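You operate a simulated robot arm through the tools that you are given. There is no shell and no other tool.

You are at the controls of a simulated robot arm. One attempt, no reset.

JOB
Wipe the grease off the large ring, then stand the cream pan on it.
Fine: the frying pan goes to the cork trivet, the cloth back; the small ring is still hot, so keep off it. What is to be rubbed or washed off counts as gone when no trace of it is left.
Where things are to end (x, y in the base frame): black frying pan within 0.035 m of [0.87, 0.24]; cream pan within 0.035 m of [0.87, -0.21].

It is judged by the outcome, as a careful person would: the job done as asked, and still so three seconds after it is handed in. It fails if anything else is knocked over, pushed out of place, dropped, spilled or broken. Flat cloth is picked up by pressing the open fingertips on it (5 to 10 N) and closing them slowly along it; thin cloth reads only 2 to 8 mm in the jaws.

ROBOT AND FRAMES
A 6-joint arm with a two-finger gripper, fixed in place. Base frame: the origin is on the floor under the middle of its stand, x ahead of it, y to its left, z up. Lengths are in m, angles in rad, forces in N, time in s.
It reaches about 1.637 m from its shoulder. Its first joint turns from -2.897 to 2.897 rad. Payload 3.43 kg.
Tool frame: the origin (TCP) lies between the finger pads and is the grasp point; the fingertips stand 0.02 m ahead of it; z points along the fingers, y is the line along which they close. The gripper opens to 0.19 m; its body begins 0.248 m behind the TCP.
Orientation is that of the tool frame in the base frame, as a unit quaternion [x, y, z, w]. With the fingers straight down and closing along the base's y, the tool's x points along the base's -x, its y along +y and its z along -z.

CONTROLS
- The arm moves only by the tool drive_tool. Its argument "motion" is a list of rows, each an object of numbers (a shift or turn left out is 0, a gripper value left out holds the last): "rx", "ry", "rz": the turn, a rotation vector about the tool's x, y, z in rad; "tx", "ty", "tz": the shift along the tool's x, y, z in cm; "gripper": the closure in counts, from 0 (fully open) to 255 (shut). In form: [{"rx": .., "ry": .., "rz": .., "tx": .., "ty": .., "tz": .., "gripper": ..}, ...]. A call has 1 to 20 rows; each row shifts and turns the commanded pose from where the row before left it, along the tool's axes as they then stand. Each row takes 0.2 s and may step no farther than 0.05 m and 0.15 rad from the row before; otherwise, or with a gripper value out of range, the whole call is refused. Where a pose cannot be reached the arm comes as near as it can. A force on the tool above 40 N (or 10 N above the force at the start of the call, whichever is more), or a blocked arm, ends the call early, and 0.2 s more pass. Each finger travels about 0.045 m/s and halts on what it meets, pressing with about 34 N; the grip force reading is that of the motor and also rises with nothing between the fingers. The clock runs only during rows and for 0.2 s after the last one: add rows that do not move to give the fingers time. The reply holds the time, the measured pose of the TCP, the force on the tool along the base axes, the opening and the grip force, in the units named above and with some noise, with the torque about the TCP (base axes, N m) and any sound that the robot's microphone picked up.
- Cameras (640 x 400 px; columns grow to the right, rows downward): "scene" is fixed at [0.4002, -0.6502, 1.6737]; the picture's right is [-0.19, -0.98, 0.00], its down [-0.87, 0.17, -0.46] and it looks along [0.45, -0.09, -0.89] (base axes); focal length 214 px, centre (320, 200). "wrist" rides on the gripper at [0.07, -0.008, -0.288] in the tool frame; the picture's right is [0.12, 0.99, 0.00], its down [-0.96, 0.11, -0.25] and it looks along [-0.25, 0.03, 0.97] (tool axes); focal length 261 px, centre (320, 200). There is no depth. A picture from a camera that has moved, and an enlarged one, comes with that camera's place and axes in the base frame and with its lens.
- camera(camera): a new picture of that camera. No time passes.
- raise_lower(by): slides the trunk up (or, below 0, down) by that many m; the arm rides with it, the base frame stays. It gives what a move gives, with no picture.
- inspect(camera, box): a new picture of the part [left, top, right, bottom] of that camera's present view, enlarged. No time passes.
- sign_off(): hands the job in; it is judged then, once.

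Places have to be worked out from the pictures, the camera data and where the tool is seen. Open the gripper and draw the arm clear of the work before you hand the job in, unless the task says otherwise.

The tools are called after "Request:" by a JSON object that holds its "op" and its "data". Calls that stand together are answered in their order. drive_tool: Moves the arm, as the interface text tells. Its arguments: {"type":"object","properties":{"motion":{"type":"array","items":{"type":"object","properties":{"rx":{"type":"number"},"ry":{"type":"number"},"rz":{"type":"number"},"tx":{"type":"number"},"ty":{"type":"number"},"tz":{"type":"number"},"gripper":{"type":"number"}}}}},"required":["motion"]} The other tools are called the same way: raise_lower (by) moves the trunk up or down; camera (camera) takes a picture; inspect (camera, box) takes an enlarged picture of a part of a camera's view; sign_off () hands the job in.

At the start:

```text
time: 0.0
position: [0.5874, 0.0414, 1.2989]
tool_rot: [0.0, 1.0, 0.0, 0.0]
wrist_force: [0.5, -0.3, 0.1]
moment: [0.02, -0.04, -0.02]
finger_gap: 0.19
grip_force: 0.1
trunk travel left (down, up): [-0.175, 0.065]
```

scene: 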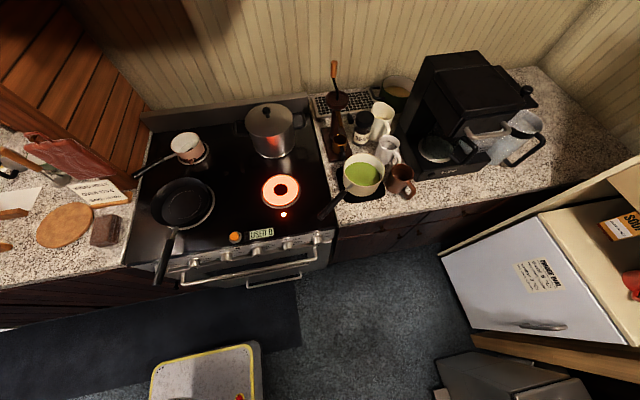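
wrist: 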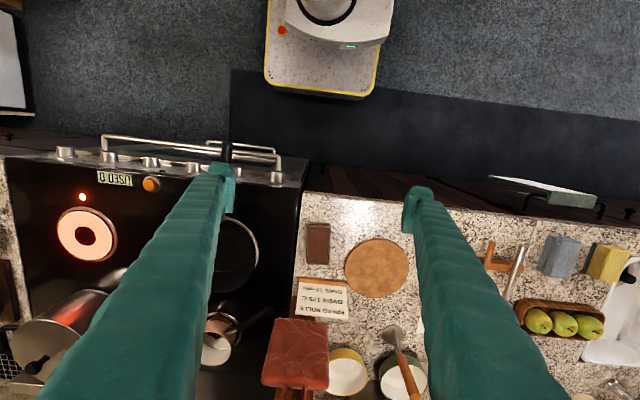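

The frying pan appears to sit on the front-left of the stove, with a glowing ring to its right. I'll take enlarged views to identify the rings, grease, cream pan, trivet and cloth.

Request:
{"op": "inspect", "data": {"camera": "scene", "box": [120, 90, 340, 290]}}

Request:
{"op": "inspect", "data": {"camera": "scene", "box": [0, 120, 200, 290]}}

Request:
{"op": "inspect", "data": {"camera": "scene", "box": [300, 50, 560, 230]}}

Request:
{"op": "inspect", "data": {"camera": "wrist", "box": [180, 180, 480, 400]}}

Request:
{"op": "inspect", "data": {"camera": "wrist", "box": [420, 160, 640, 400]}}

```text
2.00 times, centred on (230, 190) of scene
camera zoom: at [0.4002, -0.6502, 1.6737], right [-0.19, -0.98, 0.0], down [-0.87, 0.17, -0.46], along [0.45, -0.09, -0.89], focal length 429 px, centre (500, 220)
```

zoom: 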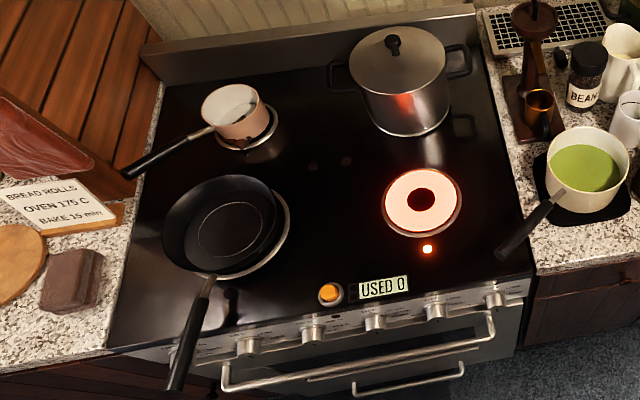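

```text
2.35 times, centred on (100, 205) of scene
camera zoom: at [0.4002, -0.6502, 1.6737], right [-0.19, -0.98, 0.0], down [-0.87, 0.17, -0.46], along [0.45, -0.09, -0.89], focal length 505 px, centre (838, 188)
```

zoom: 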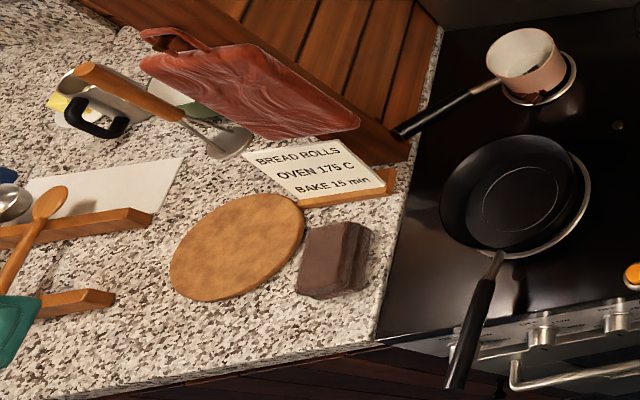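

```text
2.22 times, centred on (430, 140) of scene
camera zoom: at [0.4002, -0.6502, 1.6737], right [-0.19, -0.98, 0.0], down [-0.87, 0.17, -0.46], along [0.45, -0.09, -0.89], focal length 477 px, centre (76, 333)
```

zoom: 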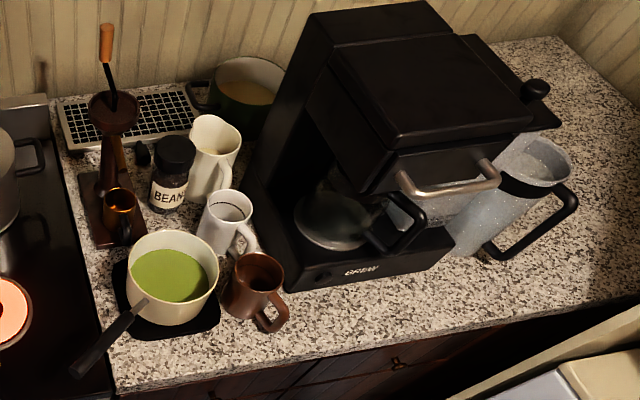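

```text
1.82 times, centred on (330, 290) of wrist
camera zoom: at [0.5172, 0.0311, 1.5852], right [-0.12, 0.99, 0.0], down [0.96, 0.11, 0.25], along [0.25, 0.03, -0.97], focal length 474 px, centre (302, 36)
```

zoom: 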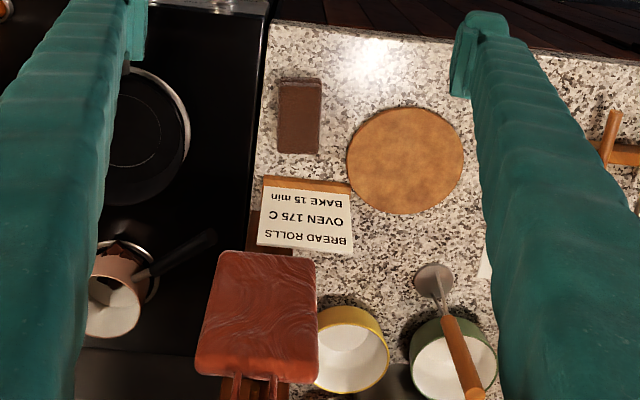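

```text
1.67 times, centred on (530, 280) of wrist
camera zoom: at [0.5172, 0.0311, 1.5852], right [-0.12, 0.99, 0.0], down [0.96, 0.11, 0.25], along [0.25, 0.03, -0.97], focal length 434 px, centre (-30, 67)
```

zoom: 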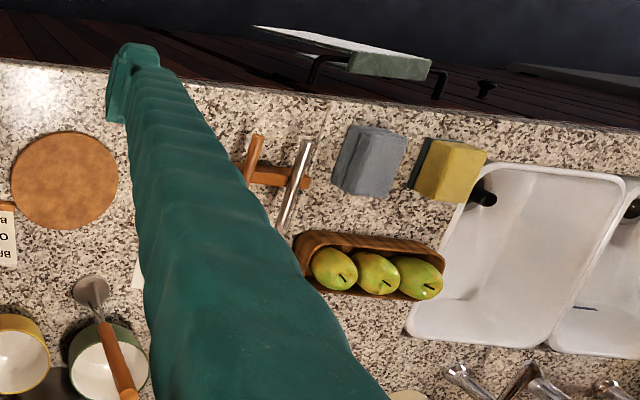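

The frying pan works out at about (0.87, -0.21), on the large ring, and the cork trivet at about (0.87, 0.24). I'll move the arm left at this height to see what the brown, grey and hanging cloth-like items are.

Request:
{"op": "drive_tool", "data": {"motion": [{"ty": 4}, {"ty": 5}, {"ty": 5}, {"ty": 5}, {"ty": 5}, {"ty": 5}, {"ty": 5}, {"ty": 4}, {}, {}]}}

Request:
{"op": "camera", "data": {"camera": "wrist"}}

```text
time: 2.2
position: [0.5887, 0.4218, 1.2984]
tool_rot: [-0.001, 1.0, 0.0, 0.0]
wrist_force: [-0.8, -0.5, 0.5]
moment: [0.0, 0.02, 0.0]
finger_gap: 0.1901
grip_force: 0.1
trunk travel left (down, up): [-0.175, 0.065]
```

```text
taken
camera wrist: at [0.5179, 0.412, 1.5855], right [-0.12, 0.99, 0.0], down [0.96, 0.11, 0.25], along [0.25, 0.03, -0.97], focal length 261 px, centre (320, 200)
```

wrist: 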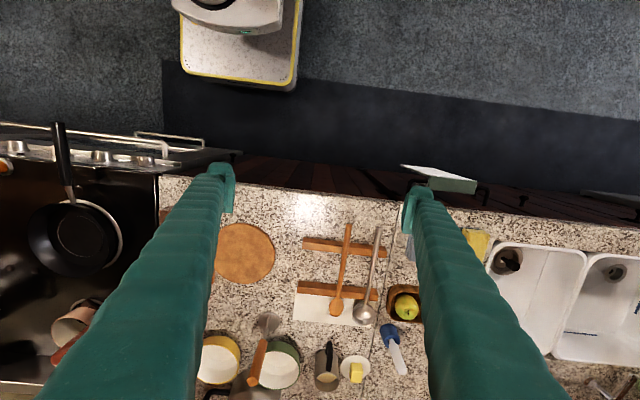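

The hanging item and the grey block are partly hidden by the fingers. I'll zoom in on them here, then shift a bit for a cleaner view.

Request:
{"op": "inspect", "data": {"camera": "wrist", "box": [380, 140, 540, 240]}}

Request:
{"op": "inspect", "data": {"camera": "wrist", "box": [0, 160, 240, 310]}}

Request:
{"op": "inspect", "data": {"camera": "wrist", "box": [190, 210, 430, 400]}}

```text
4.00 times, centred on (460, 190) of wrist
camera zoom: at [0.5179, 0.412, 1.5855], right [-0.12, 0.99, 0.0], down [0.96, 0.11, 0.25], along [0.25, 0.03, -0.97], focal length 1043 px, centre (-240, 240)
```

zoom: 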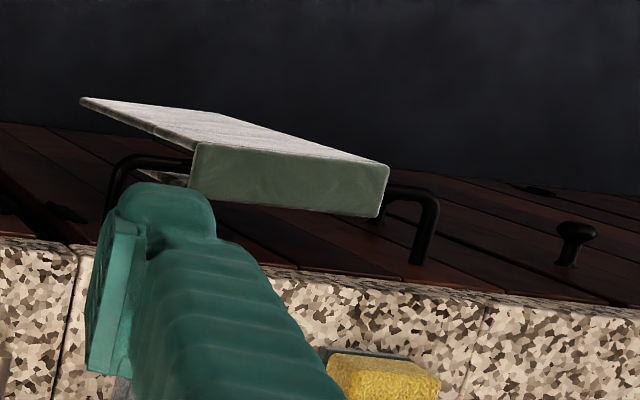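

```text
2.67 times, centred on (120, 235) of wrist
camera zoom: at [0.5179, 0.412, 1.5855], right [-0.12, 0.99, 0.0], down [0.96, 0.11, 0.25], along [0.25, 0.03, -0.97], focal length 695 px, centre (853, 107)
```

zoom: 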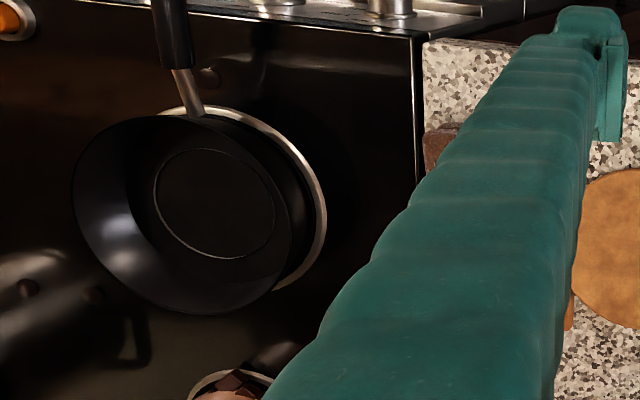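

```text
2.11 times, centred on (310, 305) of wrist
camera zoom: at [0.5179, 0.412, 1.5855], right [-0.12, 0.99, 0.0], down [0.96, 0.11, 0.25], along [0.25, 0.03, -0.97], focal length 549 px, centre (341, -21)
```

zoom: 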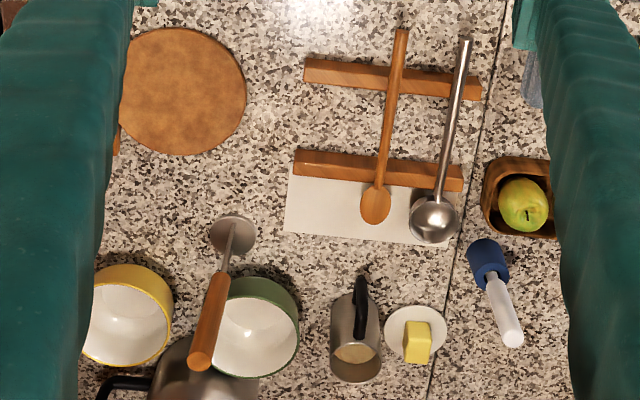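

I need a clear look at the grey block and the sponge area, so I'll shift further left.

Request:
{"op": "drive_tool", "data": {"motion": [{"ty": 4}, {"ty": 5}, {"ty": 5}, {"ty": 5}, {"ty": 4}, {}, {}]}}

Request:
{"op": "camera", "data": {"camera": "wrist"}}

Request:
{"op": "inspect", "data": {"camera": "wrist", "box": [240, 130, 460, 280]}}

Request:
{"op": "camera", "data": {"camera": "scene"}}

```text
time: 3.8
position: [0.5725, 0.6327, 1.2547]
tool_rot: [0.0, 1.0, 0.003, 0.002]
wrist_force: [0.0, -0.3, 0.1]
moment: [-0.01, -0.01, 0.01]
finger_gap: 0.1899
grip_force: 0.1
out of reach, approached as far as the arm can: row 3, 4, 5
trunk travel left (down, up): [-0.175, 0.065]
```

```text
taken
camera wrist: at [0.5005, 0.6207, 1.5411], right [-0.12, 0.99, 0.0], down [0.96, 0.11, 0.25], along [0.25, 0.03, -0.97], focal length 261 px, centre (320, 200)
```

wrist: 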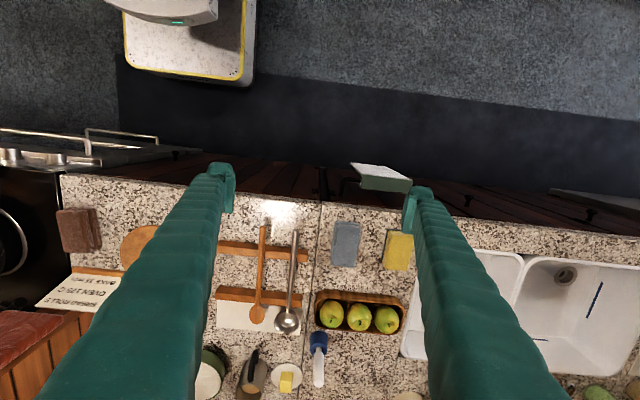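

```text
2.67 times, centred on (350, 205) of wrist
camera zoom: at [0.5005, 0.6207, 1.5411], right [-0.12, 0.99, 0.0], down [0.96, 0.11, 0.25], along [0.25, 0.03, -0.97], focal length 695 px, centre (240, 187)
```

zoom: 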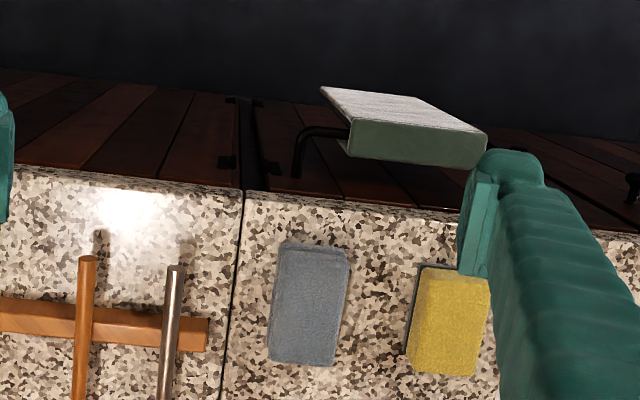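

```text
taken
```

scene: 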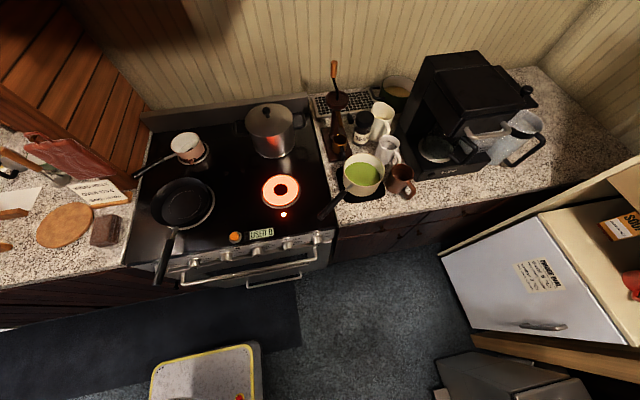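

Grey-blue and brown folded items both look cloth-like, and the yellow one is a sponge. I'll zoom in further on each of them.

Request:
{"op": "inspect", "data": {"camera": "wrist", "box": [310, 205, 430, 285]}}

Request:
{"op": "inspect", "data": {"camera": "wrist", "box": [30, 190, 170, 280]}}

Request:
{"op": "inspect", "data": {"camera": "scene", "box": [70, 190, 150, 260]}}

Request:
{"op": "inspect", "data": {"camera": "scene", "box": [120, 110, 230, 190]}}

Request:
{"op": "inspect", "data": {"camera": "scene", "box": [300, 130, 430, 220]}}

```text
5.00 times, centred on (370, 245) of wrist
camera zoom: at [0.5005, 0.6207, 1.5411], right [-0.12, 0.99, 0.0], down [0.96, 0.11, 0.25], along [0.25, 0.03, -0.97], focal length 1303 px, centre (70, -25)
```

zoom: 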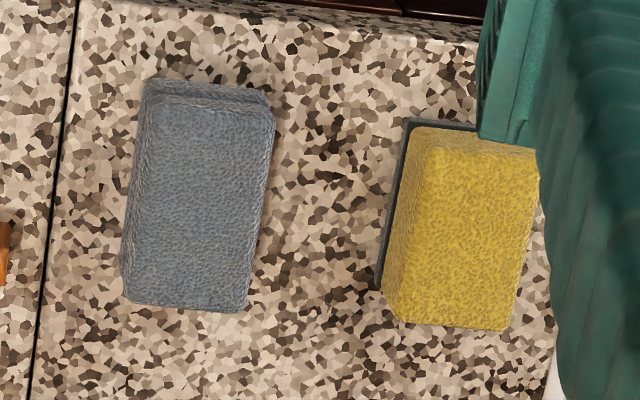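

```text
4.44 times, centred on (100, 235) of wrist
camera zoom: at [0.5005, 0.6207, 1.5411], right [-0.12, 0.99, 0.0], down [0.96, 0.11, 0.25], along [0.25, 0.03, -0.97], focal length 1158 px, centre (1298, 44)
```

zoom: 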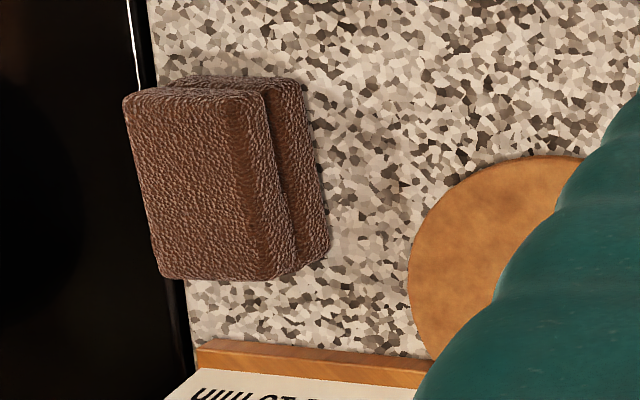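

```text
5.71 times, centred on (110, 225) of scene
camera zoom: at [0.4002, -0.6502, 1.6737], right [-0.19, -0.98, 0.0], down [-0.87, 0.17, -0.46], along [0.45, -0.09, -0.89], focal length 1226 px, centre (1520, 57)
```

zoom: 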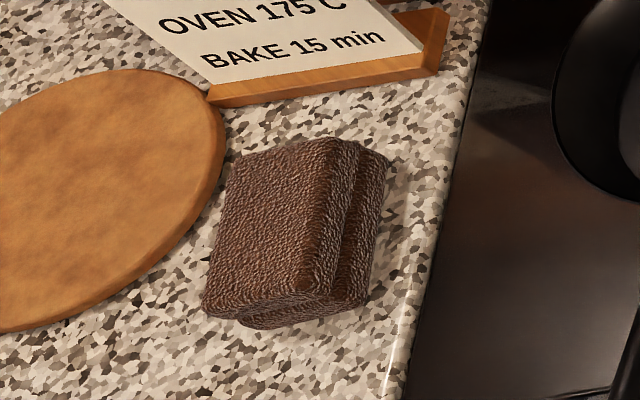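

```text
5.00 times, centred on (175, 150) of scene
camera zoom: at [0.4002, -0.6502, 1.6737], right [-0.19, -0.98, 0.0], down [-0.87, 0.17, -0.46], along [0.45, -0.09, -0.89], focal length 1072 px, centre (1045, 450)
```

zoom: 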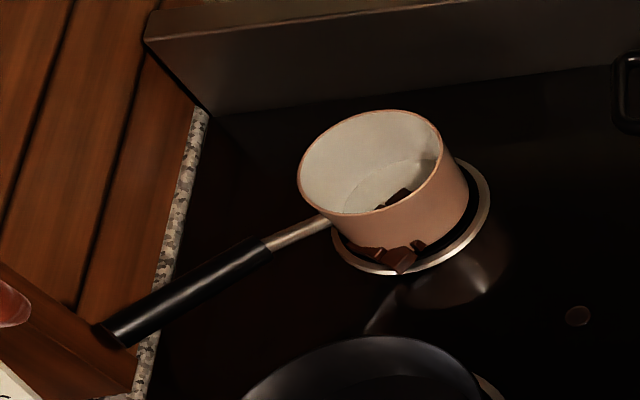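

```text
4.44 times, centred on (365, 175) of scene
camera zoom: at [0.4002, -0.6502, 1.6737], right [-0.19, -0.98, 0.0], down [-0.87, 0.17, -0.46], along [0.45, -0.09, -0.89], focal length 953 px, centre (120, 311)
```

zoom: 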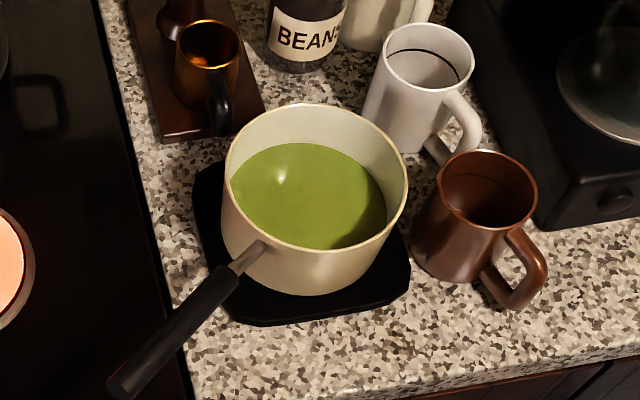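

The brown one (about (0.80, 0.06)) is a folded, coarse-textured block next to the stove, and the grey one (about (0.76, 0.71)) sits by the sponge. I'll go back toward the brown one and look at it from closer.

Request:
{"op": "drive_tool", "data": {"motion": [{"ty": -4}, {"ty": -5}, {"ty": -5}, {"ty": -5}, {"ty": -5}, {"ty": -5}, {"ty": -5}, {"ty": -5}, {"ty": -5}, {"ty": -5}, {"ty": -4}, {"ty": -4}, {}]}}

Request:
{"op": "drive_tool", "data": {"motion": [{"tz": 4}, {"tz": 4}, {"tz": 4}, {"tz": 4}, {"tz": 2}, {}]}}

Request:
{"op": "camera", "data": {"camera": "wrist"}}

```text
time: 6.6
position: [0.5697, 0.0614, 1.2564]
tool_rot: [0.0, 1.0, 0.0, 0.0]
wrist_force: [0.3, 0.4, 0.2]
moment: [-0.05, 0.02, -0.03]
finger_gap: 0.1901
grip_force: 0.1
trunk travel left (down, up): [-0.175, 0.065]
```

```text
time: 8.0
position: [0.5718, 0.063, 1.0764]
tool_rot: [-0.001, 1.0, 0.0, 0.0]
wrist_force: [0.1, -1.2, -0.9]
moment: [-0.04, 0.0, -0.01]
finger_gap: 0.1901
grip_force: 0.1
trunk travel left (down, up): [-0.175, 0.065]
```

```text
taken
camera wrist: at [0.5007, 0.053, 1.3618], right [-0.12, 0.99, 0.0], down [0.96, 0.11, 0.25], along [0.25, 0.03, -0.97], focal length 261 px, centre (320, 200)
```

wrist: 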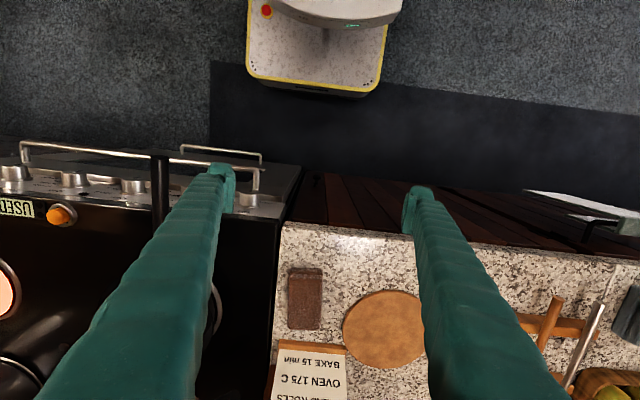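

The brown block lies at the counter edge next to the trivet; I'll zoom in on it and on the trivet.

Request:
{"op": "inspect", "data": {"camera": "wrist", "box": [270, 250, 370, 350]}}

Request:
{"op": "inspect", "data": {"camera": "wrist", "box": [180, 220, 460, 400]}}

```text
4.00 times, centred on (320, 300) of wrist
camera zoom: at [0.5007, 0.053, 1.3618], right [-0.12, 0.99, 0.0], down [0.96, 0.11, 0.25], along [0.25, 0.03, -0.97], focal length 1043 px, centre (320, -200)
```

zoom: 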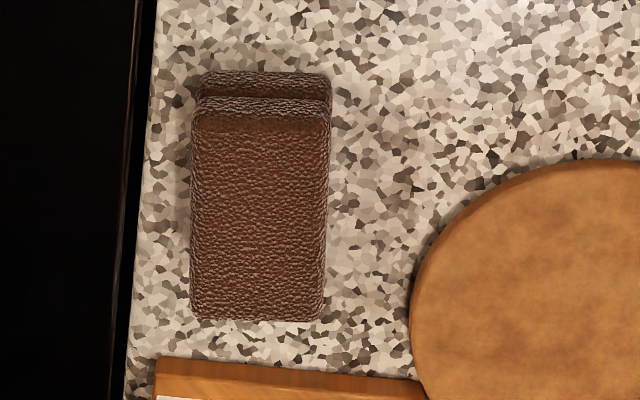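

```text
2.22 times, centred on (320, 310) of wrist
camera zoom: at [0.5007, 0.053, 1.3618], right [-0.12, 0.99, 0.0], down [0.96, 0.11, 0.25], along [0.25, 0.03, -0.97], focal length 579 px, centre (320, -44)
```

zoom: 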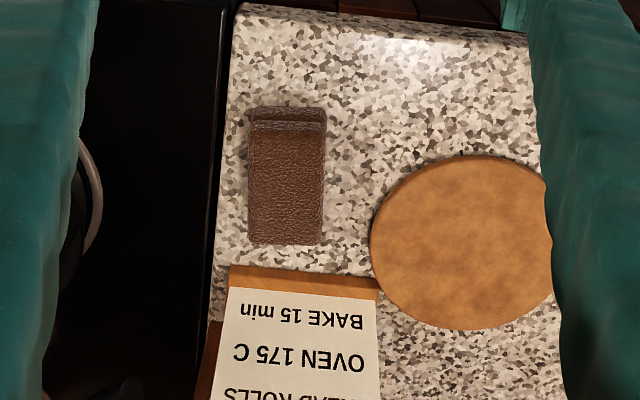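

I'll treat the brown folded cloth beside the stove as the wiping cloth, but first I need the frying pan off. I'll raise up and move over in front of the stove to measure the pan and handle.

Request:
{"op": "drive_tool", "data": {"motion": [{"tz": -4}, {"tz": -4}, {"tz": -4, "ty": -2}, {"ty": -5}, {"ty": -5}, {"ty": -5}, {"ty": -5}, {"ty": -3}, {}]}}

Request:
{"op": "camera", "data": {"camera": "wrist"}}

Request:
{"op": "inspect", "data": {"camera": "wrist", "box": [200, 140, 440, 400]}}

```text
time: 10.0
position: [0.5701, -0.1884, 1.1979]
tool_rot: [0.0, 1.0, 0.0, 0.0]
wrist_force: [0.5, -0.5, 0.5]
moment: [0.0, 0.06, 0.02]
finger_gap: 0.19
grip_force: 0.0
trunk travel left (down, up): [-0.175, 0.065]
```

```text
taken
camera wrist: at [0.4998, -0.198, 1.4834], right [-0.12, 0.99, 0.0], down [0.96, 0.11, 0.25], along [0.25, 0.03, -0.97], focal length 261 px, centre (320, 200)
```

wrist: 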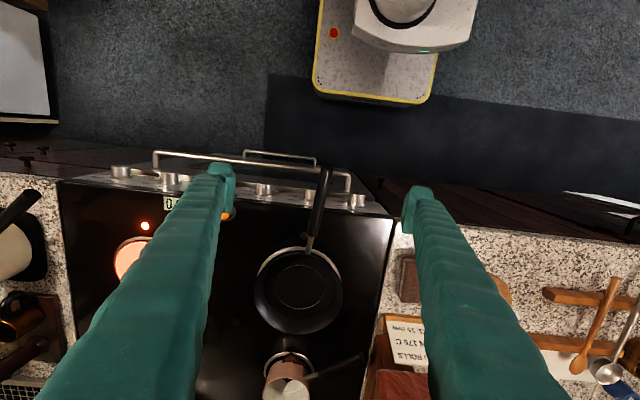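

```text
1.54 times, centred on (320, 270) of wrist
camera zoom: at [0.4998, -0.198, 1.4834], right [-0.12, 0.99, 0.0], down [0.96, 0.11, 0.25], along [0.25, 0.03, -0.97], focal length 401 px, centre (320, 92)
```

zoom: 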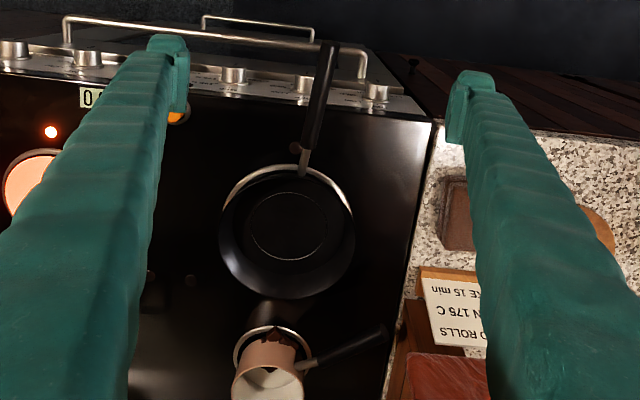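

Triangulating, the pan's handle runs from about (0.576, -0.179, 0.959) to its neck at about (0.737, -0.193, 0.946), and the pan's centre is near (0.865, -0.208). I'll hover over the handle near its neck with a partly closed gripper, aligned with the handle.

Request:
{"op": "drive_tool", "data": {"motion": [{"tx": -4, "gripper": 130}, {"tx": -5, "rz": 0.05, "gripper": 130}, {"tx": -5, "rz": 0.05}, {"tz": 4}, {"tz": 4}, {"tz": 3}, {}, {}]}}

Request:
{"op": "camera", "data": {"camera": "scene"}}

Request:
{"op": "camera", "data": {"camera": "wrist"}}

```text
time: 11.8
position: [0.7104, -0.1885, 1.0851]
tool_rot: [0.05, 0.999, 0.0, 0.0]
wrist_force: [0.4, 0.7, -0.2]
moment: [0.0, 0.02, -0.01]
finger_gap: 0.093
grip_force: 0.0
trunk travel left (down, up): [-0.175, 0.065]
```

```text
taken
```

scene: 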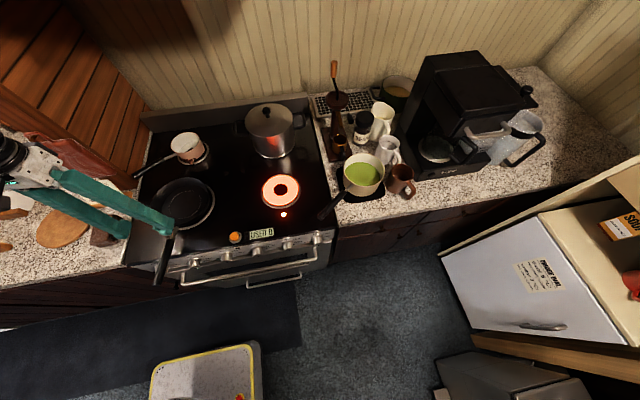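

```text
taken
camera wrist: at [0.6393, -0.1918, 1.3715], right [-0.02, 1.0, 0.0], down [0.97, 0.02, 0.25], along [0.25, 0.0, -0.97], focal length 261 px, centre (320, 200)
```

wrist: 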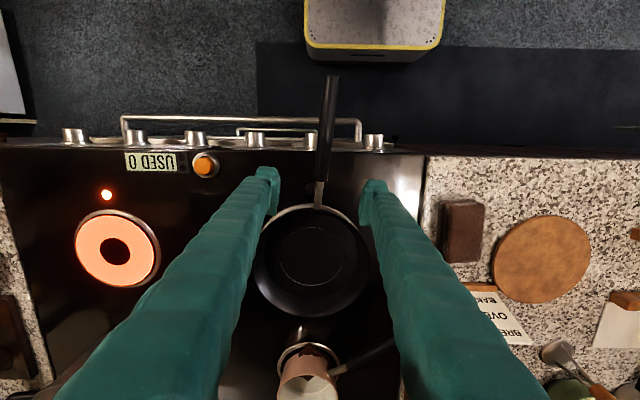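

The handle's neck is centred between the fingers. I'll move 1 cm forward, descend in steps to straddle it, and check forces.

Request:
{"op": "drive_tool", "data": {"motion": [{"tx": -1, "tz": 3}, {"tz": 4}, {"tz": 3}, {"tz": 2}, {"tz": 1}, {}]}}

Request:
{"op": "inspect", "data": {"camera": "scene", "box": [110, 160, 250, 290]}}

Request:
{"op": "camera", "data": {"camera": "wrist"}}

```text
time: 13.2
position: [0.721, -0.1904, 0.9539]
tool_rot: [0.05, 0.999, 0.0, 0.001]
wrist_force: [-0.3, 0.1, -0.2]
moment: [0.01, -0.03, 0.02]
finger_gap: 0.093
grip_force: 0.0
trunk travel left (down, up): [-0.175, 0.065]
```

```text
3.08 times, centred on (180, 225) of scene
camera zoom: at [0.4002, -0.6502, 1.6737], right [-0.19, -0.98, 0.0], down [-0.87, 0.17, -0.46], along [0.45, -0.09, -0.89], focal length 660 px, centre (751, 123)
```

zoom: 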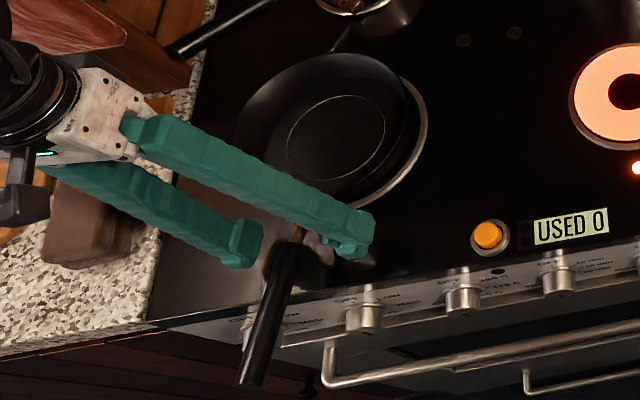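

```text
taken
camera wrist: at [0.6507, -0.1934, 1.241], right [-0.02, 1.0, 0.0], down [0.97, 0.02, 0.25], along [0.25, 0.0, -0.97], focal length 261 px, centre (320, 200)
```

wrist: 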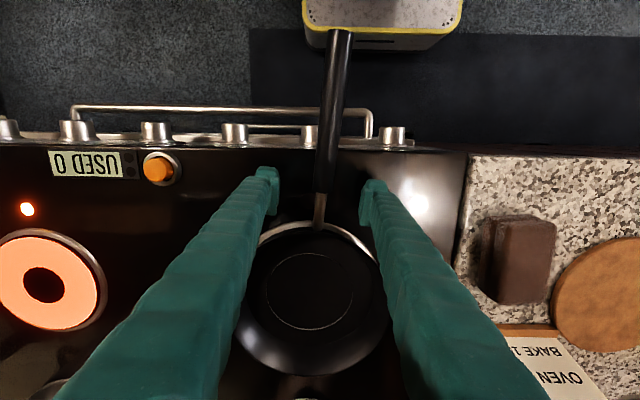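

The neck lies right at the TCP. I'll lower 0.8 cm more and close on the handle.

Request:
{"op": "drive_tool", "data": {"motion": [{"tz": 0.8}, {"gripper": 255}, {"gripper": 255}, {}, {}, {}, {}, {}]}}

Request:
{"op": "camera", "data": {"camera": "wrist"}}

```text
time: 15.0
position: [0.7217, -0.1905, 0.9462]
tool_rot: [0.05, 0.999, 0.0, 0.0]
wrist_force: [-0.3, 0.5, 0.3]
moment: [0.0, -0.01, 0.01]
finger_gap: 0.0224
grip_force: 34.1
trunk travel left (down, up): [-0.175, 0.065]
```

```text
taken
camera wrist: at [0.6505, -0.1939, 1.2337], right [-0.02, 1.0, 0.0], down [0.97, 0.02, 0.25], along [0.25, 0.0, -0.97], focal length 261 px, centre (320, 200)
```

wrist: 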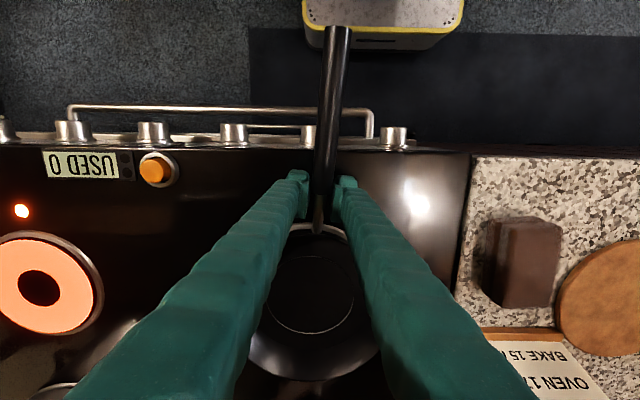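

Gripped at 22 mm on the handle with 34 N. I'll lift slowly a few centimetres and check the load, torque and pan tilt.

Request:
{"op": "drive_tool", "data": {"motion": [{"tz": -0.5}, {"tz": -0.5}, {"tz": -1}, {"tz": -1}, {"tz": -1}, {}]}}

Request:
{"op": "inspect", "data": {"camera": "scene", "box": [110, 160, 250, 290]}}

Request:
{"op": "camera", "data": {"camera": "wrist"}}

```text
time: 16.4
position: [0.7218, -0.1921, 0.9864]
tool_rot: [0.05, 0.999, 0.0, 0.001]
wrist_force: [0.4, -0.1, -5.3]
moment: [0.02, 0.52, 0.03]
finger_gap: 0.0227
grip_force: 33.5
trunk travel left (down, up): [-0.175, 0.065]
```

```text
3.08 times, centred on (180, 225) of scene
camera zoom: at [0.4002, -0.6502, 1.6737], right [-0.19, -0.98, 0.0], down [-0.87, 0.17, -0.46], along [0.45, -0.09, -0.89], focal length 660 px, centre (751, 123)
```

zoom: 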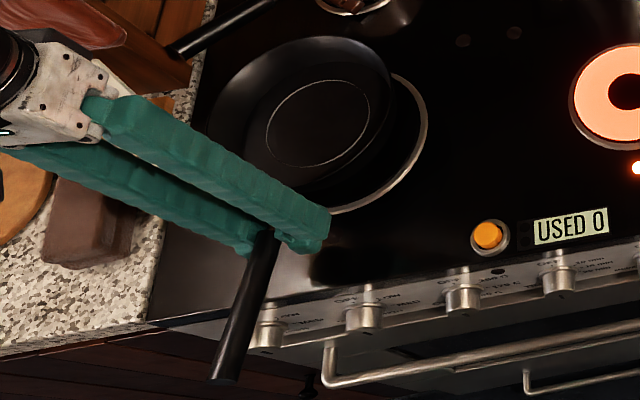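

```text
taken
camera wrist: at [0.6508, -0.1938, 1.2733], right [-0.02, 1.0, 0.0], down [0.97, 0.02, 0.25], along [0.25, 0.0, -0.97], focal length 261 px, centre (320, 200)
```

wrist: 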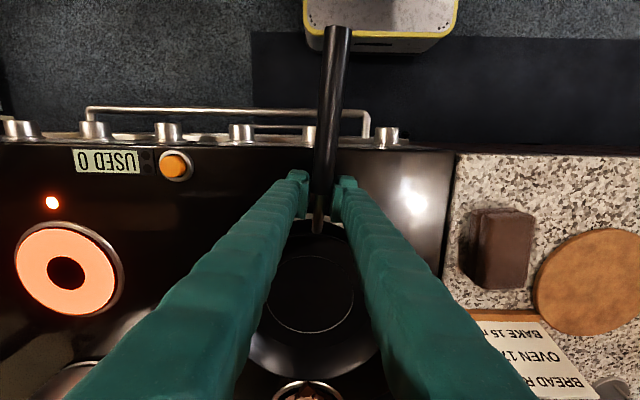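

The pan lifts level (5.3 N, no droop), so the grip is holding. I'll raise it to about 1.09, pull back to clear the red board's near edge (about x 0.965, z 1.035), and then carry it left.

Request:
{"op": "drive_tool", "data": {"motion": [{"tz": -2}, {"tz": -2.5}, {"tz": -2.5}, {"tz": -2.5}, {"tz": -1, "tx": 1}, {"tx": 2.5, "ty": -0.3}, {"tx": 3, "ty": -0.3}, {"tx": 2.5, "ty": -0.3}, {}]}}

Request:
{"op": "camera", "data": {"camera": "wrist"}}

Request:
{"op": "camera", "data": {"camera": "scene"}}

```text
time: 18.4
position: [0.6304, -0.1904, 1.0928]
tool_rot: [0.051, 0.999, 0.0, 0.0]
wrist_force: [0.3, 0.4, -4.9]
moment: [0.02, 0.5, -0.01]
finger_gap: 0.0222
grip_force: 34.4
trunk travel left (down, up): [-0.175, 0.065]
```

```text
taken
camera wrist: at [0.5593, -0.1934, 1.3792], right [-0.02, 1.0, 0.0], down [0.97, 0.02, 0.25], along [0.25, 0.0, -0.97], focal length 261 px, centre (320, 200)
```

wrist: 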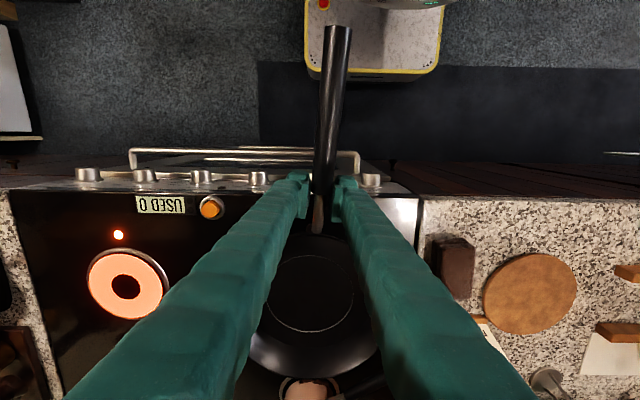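

```text
taken
```

scene: 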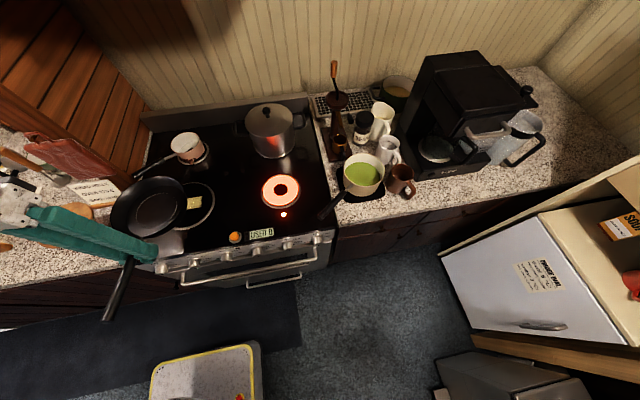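

A yellow patch is now visible on the large ring. I'll carry the pan left at this height with x held back.

Request:
{"op": "drive_tool", "data": {"motion": [{"tx": 0.2, "ty": 2}, {"tx": 0.35, "ty": 3.5}, {"tx": 0.35, "ty": 3.5}, {"tx": 0.35, "ty": 3.5}, {"tx": 0.35, "ty": 3.5}, {"tx": 0.35, "ty": 3.5}, {"tx": 0.35, "ty": 3.5}, {"tx": 0.35, "ty": 3.5}, {"tx": 0.35, "ty": 3.5}, {"tx": 0.35, "ty": 3.5}, {"tx": 0.35, "ty": 3.5}, {"tx": 0.35, "ty": 3.5}, {"tx": 0.35, "ty": 3.5}, {"tx": 0.15, "ty": 1.6}, {}, {}]}}

Request:
{"op": "camera", "data": {"camera": "wrist"}}

Request:
{"op": "camera", "data": {"camera": "scene"}}

Request:
{"op": "inspect", "data": {"camera": "scene", "box": [120, 130, 260, 250]}}

```text
time: 21.8
position: [0.6324, 0.2669, 1.0903]
tool_rot: [0.051, 0.999, 0.0, -0.001]
wrist_force: [-0.5, -0.3, -5.9]
moment: [0.02, 0.53, -0.02]
finger_gap: 0.0226
grip_force: 33.8
trunk travel left (down, up): [-0.175, 0.065]
```

```text
taken
camera wrist: at [0.5617, 0.2637, 1.3775], right [-0.02, 1.0, 0.0], down [0.97, 0.02, 0.25], along [0.25, 0.0, -0.97], focal length 261 px, centre (320, 200)
```

wrist: 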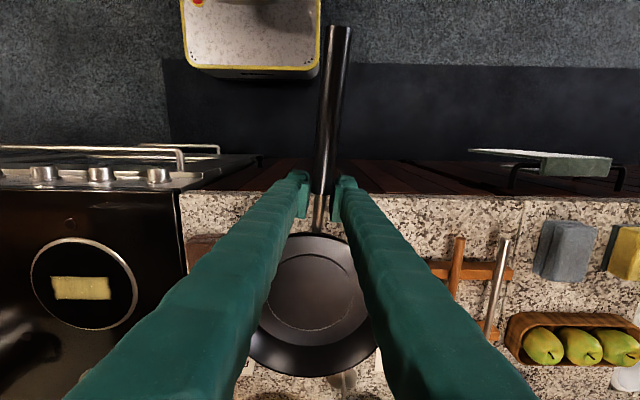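

```text
taken
```

scene: 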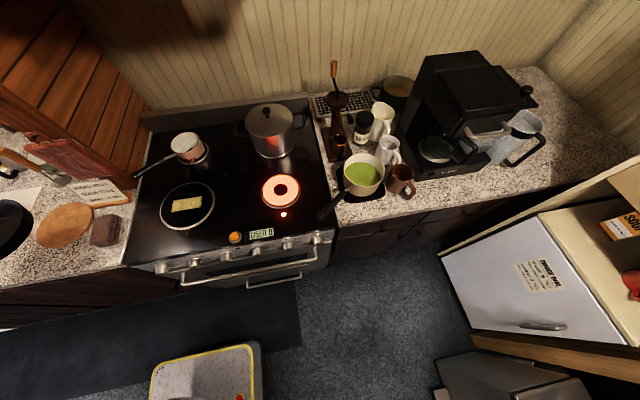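

```text
3.33 times, centred on (190, 190) of scene
camera zoom: at [0.4002, -0.6502, 1.6737], right [-0.19, -0.98, 0.0], down [-0.87, 0.17, -0.46], along [0.45, -0.09, -0.89], focal length 715 px, centre (753, 233)
```

zoom: 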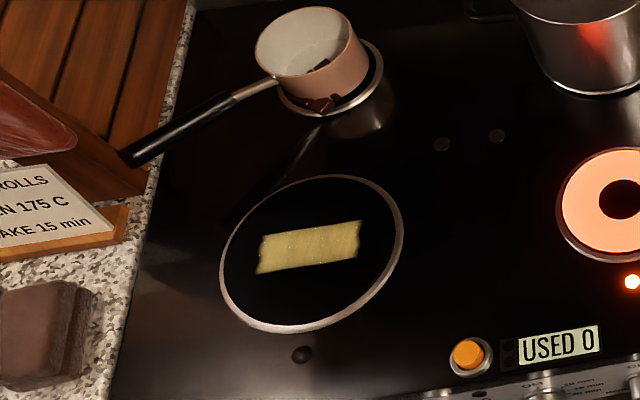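

The pan's centre is about 0.142 m ahead of the TCP. I'll move it forward over the trivet, still high, and check the clearance to the recipe stand.

Request:
{"op": "drive_tool", "data": {"motion": [{"tx": -2}, {"tx": -2.5}, {"tx": -2.5}, {"tx": -1.6, "ty": 0.16}, {}, {}]}}

Request:
{"op": "camera", "data": {"camera": "wrist"}}

Request:
{"op": "inspect", "data": {"camera": "scene", "box": [0, 120, 160, 280]}}

```text
time: 23.2
position: [0.7176, 0.2585, 1.0909]
tool_rot: [0.051, 0.999, 0.001, 0.001]
wrist_force: [0.0, -0.3, -5.1]
moment: [0.07, 0.5, -0.01]
finger_gap: 0.0224
grip_force: 33.8
trunk travel left (down, up): [-0.175, 0.065]
```

```text
taken
camera wrist: at [0.6467, 0.2561, 1.3781], right [-0.02, 1.0, 0.0], down [0.97, 0.02, 0.25], along [0.25, 0.0, -0.97], focal length 261 px, centre (320, 200)
```

wrist: 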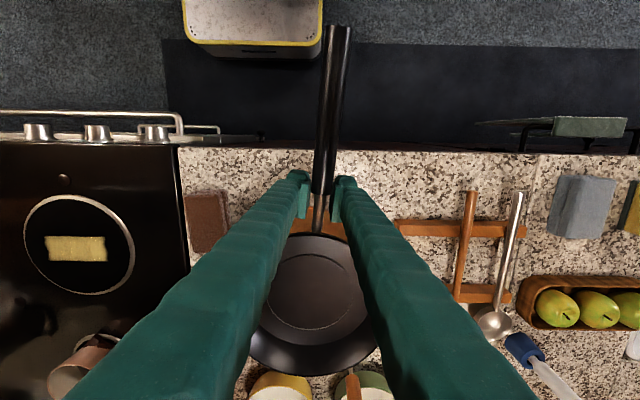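

```text
2.50 times, centred on (80, 200) of scene
camera zoom: at [0.4002, -0.6502, 1.6737], right [-0.19, -0.98, 0.0], down [-0.87, 0.17, -0.46], along [0.45, -0.09, -0.89], focal length 536 px, centre (920, 200)
```

zoom: 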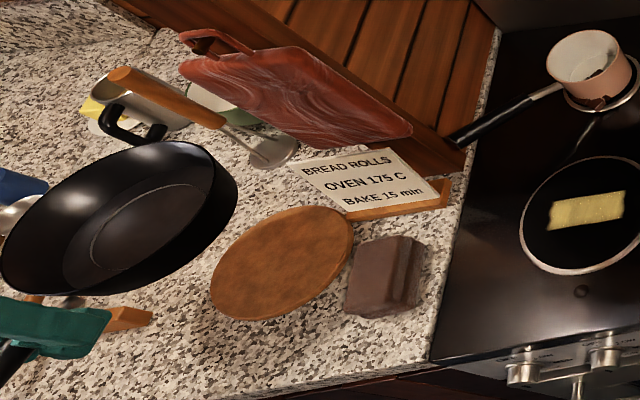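

The pan's centre is at about (0.859, 0.250), with about 1.5 cm clearance to the recipe stand's corner, so I can lower it. I'll go down in steps and feel for contact on the trivet.

Request:
{"op": "drive_tool", "data": {"motion": [{"tz": 2}, {"tz": 2.5}, {"tz": 2.5}, {"tz": 2}, {"tz": 1.5}, {"tz": 1}, {}]}}

Request:
{"op": "inspect", "data": {"camera": "scene", "box": [0, 120, 160, 280]}}

Request:
{"op": "camera", "data": {"camera": "wrist"}}

```text
time: 24.8
position: [0.7179, 0.2586, 0.9756]
tool_rot: [0.051, 0.999, -0.001, 0.0]
wrist_force: [-0.2, 0.3, -5.2]
moment: [0.07, 0.5, 0.0]
finger_gap: 0.0224
grip_force: 33.4
trunk travel left (down, up): [-0.175, 0.065]
```

```text
2.50 times, centred on (80, 200) of scene
camera zoom: at [0.4002, -0.6502, 1.6737], right [-0.19, -0.98, 0.0], down [-0.87, 0.17, -0.46], along [0.45, -0.09, -0.89], focal length 536 px, centre (920, 200)
```

zoom: 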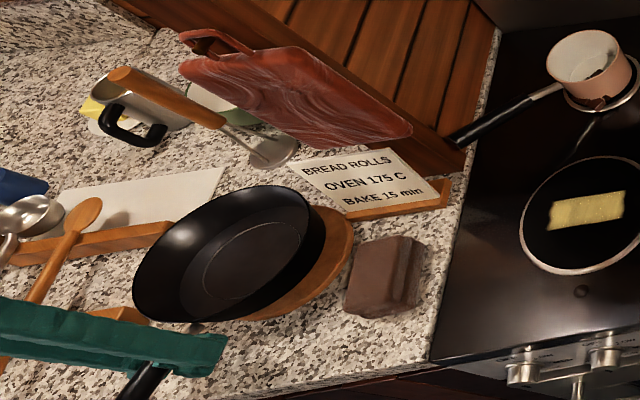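

```text
taken
camera wrist: at [0.6461, 0.2557, 1.263], right [-0.02, 1.0, 0.0], down [0.97, 0.02, 0.25], along [0.25, 0.0, -0.97], focal length 261 px, centre (320, 200)
```

wrist: 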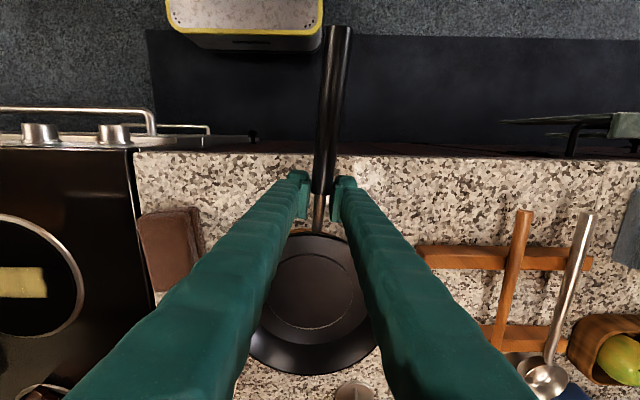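

The pan is about 2 cm above the trivet, and the scene view shows it slightly too far left. I'll shift about 1 cm right and 0.7 cm forward, then lower slowly.

Request:
{"op": "drive_tool", "data": {"motion": [{"tx": -0.8, "ty": -1.1}, {}, {"tz": 0.4}, {"tz": 0.4}, {}]}}

Request:
{"op": "drive_tool", "data": {"motion": [{"tz": 0.3}, {"tz": 0.3}, {}]}}

```text
time: 26.0
position: [0.7253, 0.248, 0.968]
tool_rot: [0.051, 0.999, 0.0, 0.0]
wrist_force: [0.8, -0.5, -5.2]
moment: [0.03, 0.48, 0.03]
finger_gap: 0.0225
grip_force: 34.2
trunk travel left (down, up): [-0.175, 0.065]
```

```text
time: 26.8
position: [0.7239, 0.2489, 0.9619]
tool_rot: [0.051, 0.999, 0.0, 0.0]
wrist_force: [-0.1, 0.0, -4.5]
moment: [-0.01, 0.23, 0.01]
finger_gap: 0.0224
grip_force: 34.5
trunk travel left (down, up): [-0.175, 0.065]
```

The torque halved, so the pan is just touching down. I'll lower a few more millimetres.

Request:
{"op": "drive_tool", "data": {"motion": [{"tz": 0.2}, {}]}}

Request:
{"op": "drive_tool", "data": {"motion": [{"tz": 0.2}, {}]}}

Request:
{"op": "inspect", "data": {"camera": "scene", "box": [0, 120, 160, 280]}}

```text
time: 27.4
position: [0.7241, 0.2485, 0.9608]
tool_rot: [0.05, 0.999, -0.001, -0.001]
wrist_force: [-1.3, 0.7, 1.3]
moment: [-0.06, -1.04, 0.06]
finger_gap: 0.0228
grip_force: 34.1
trunk travel left (down, up): [-0.175, 0.065]
```

```text
time: 28.0
position: [0.7247, 0.2489, 0.9582]
tool_rot: [0.051, 0.999, 0.0, 0.0]
wrist_force: [-0.8, -0.1, 0.7]
moment: [-0.05, -0.69, 0.08]
finger_gap: 0.0225
grip_force: 34.3
trunk travel left (down, up): [-0.175, 0.065]
```

```text
2.50 times, centred on (80, 200) of scene
camera zoom: at [0.4002, -0.6502, 1.6737], right [-0.19, -0.98, 0.0], down [-0.87, 0.17, -0.46], along [0.45, -0.09, -0.89], focal length 536 px, centre (920, 200)
```

zoom: 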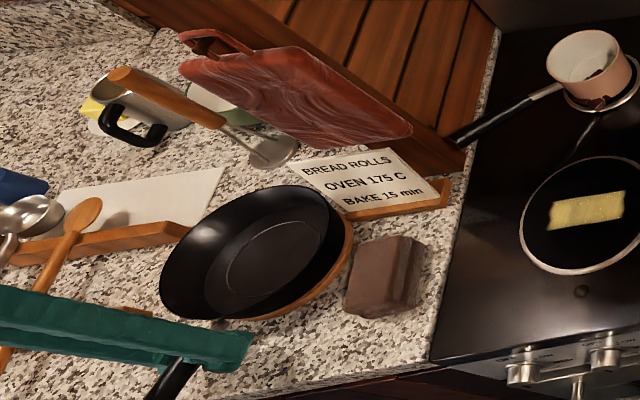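

The pan rests on the trivet. I'll open the fingers partly and then rise straight up.

Request:
{"op": "drive_tool", "data": {"motion": [{"tz": -0.1}, {"gripper": 150}, {"gripper": 150}, {}, {}, {"tz": -1}, {"tz": -3}, {"tz": -4}, {"tz": -4}, {}]}}

Request:
{"op": "camera", "data": {"camera": "wrist"}}

Request:
{"op": "inspect", "data": {"camera": "scene", "box": [0, 120, 160, 280]}}

```text
time: 30.2
position: [0.7221, 0.2488, 1.0799]
tool_rot: [0.051, 0.999, 0.0, 0.0]
wrist_force: [-0.3, -0.8, -0.1]
moment: [0.03, 0.01, -0.02]
finger_gap: 0.0783
grip_force: 0.0
trunk travel left (down, up): [-0.175, 0.065]
```

```text
taken
camera wrist: at [0.6516, 0.2457, 1.367], right [-0.02, 1.0, 0.0], down [0.97, 0.02, 0.25], along [0.25, 0.0, -0.97], focal length 261 px, centre (320, 200)
```

wrist: 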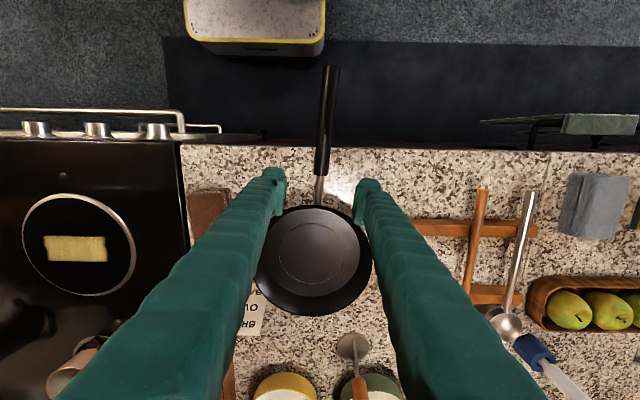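

```text
2.50 times, centred on (80, 200) of scene
camera zoom: at [0.4002, -0.6502, 1.6737], right [-0.19, -0.98, 0.0], down [-0.87, 0.17, -0.46], along [0.45, -0.09, -0.89], focal length 536 px, centre (920, 200)
```

zoom: 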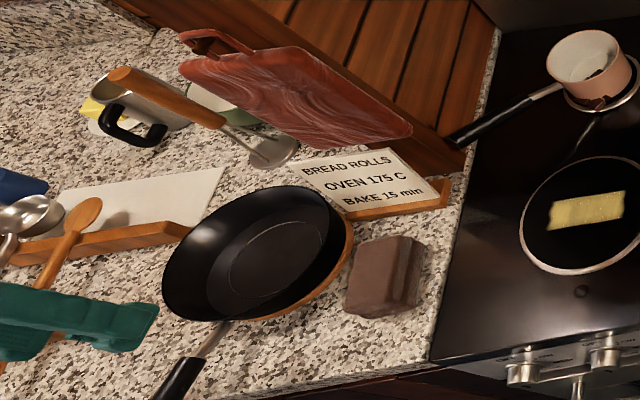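

The frying pan now stands at about (0.864, 0.246) on the trivet. Next is the brown cloth: it measures roughly 6.5 × 11 × 4 cm, centred near (0.81, 0.062) with its top at about 0.945, so I'll hover above it, turned to match.

Request:
{"op": "drive_tool", "data": {"motion": [{"rz": -0.1075, "gripper": 115}, {"rz": -0.1075}, {"tx": -1.32, "ty": -3.92}, {"tx": -1.32, "ty": -3.92}, {"tx": -1.32, "ty": -3.92}, {"tx": -1.32, "ty": -3.92}, {"tx": -1.32, "ty": -3.92}, {}, {}]}}

Request:
{"op": "camera", "data": {"camera": "wrist"}}

Request:
{"op": "camera", "data": {"camera": "scene"}}

```text
time: 32.2
position: [0.8113, 0.0612, 1.0799]
tool_rot: [-0.057, 0.998, 0.0, 0.0]
wrist_force: [0.4, -0.5, 0.2]
moment: [-0.01, 0.01, 0.0]
finger_gap: 0.1046
grip_force: 0.1
trunk travel left (down, up): [-0.175, 0.065]
```

```text
taken
camera wrist: at [0.7415, 0.0441, 1.3666], right [-0.23, 0.97, 0.0], down [0.94, 0.22, 0.25], along [0.24, 0.06, -0.97], focal length 261 px, centre (320, 200)
```

wrist: 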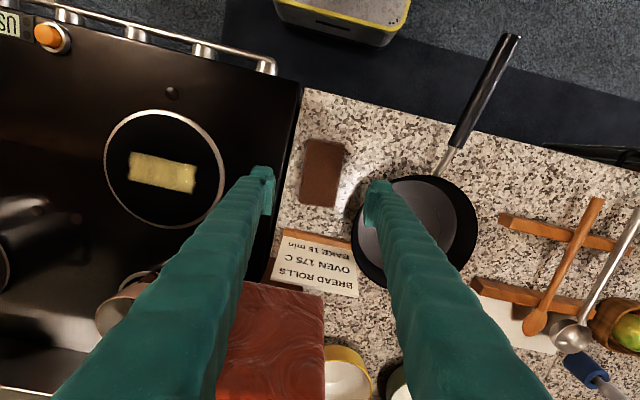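

```text
taken
```

scene: 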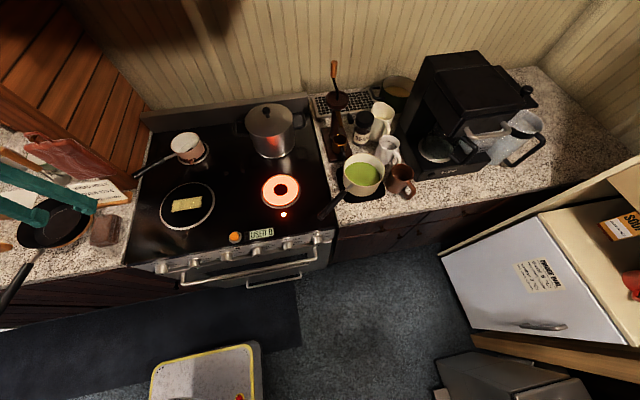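

The cloth is centred under the TCP (pixel (322,173) against an expected (320,176)) and aligned with the tool. I'll check it close up before going down.

Request:
{"op": "inspect", "data": {"camera": "wrist", "box": [270, 110, 380, 230]}}

Request:
{"op": "inspect", "data": {"camera": "wrist", "box": [90, 100, 240, 240]}}

```text
3.33 times, centred on (325, 170) of wrist
camera zoom: at [0.7415, 0.0441, 1.3666], right [-0.23, 0.97, 0.0], down [0.94, 0.22, 0.25], along [0.24, 0.06, -0.97], focal length 869 px, centre (303, 300)
```

zoom: 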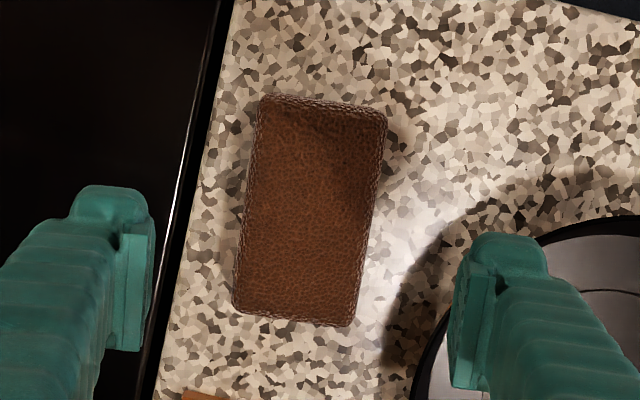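

```text
2.86 times, centred on (165, 170) of wrist
camera zoom: at [0.7415, 0.0441, 1.3666], right [-0.23, 0.97, 0.0], down [0.94, 0.22, 0.25], along [0.24, 0.06, -0.97], focal length 745 px, centre (763, 286)
```

zoom: 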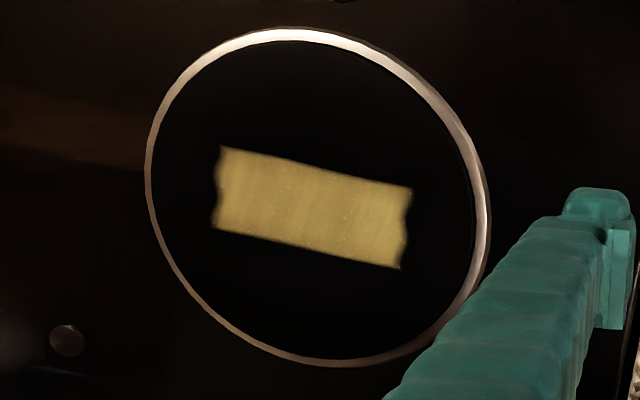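

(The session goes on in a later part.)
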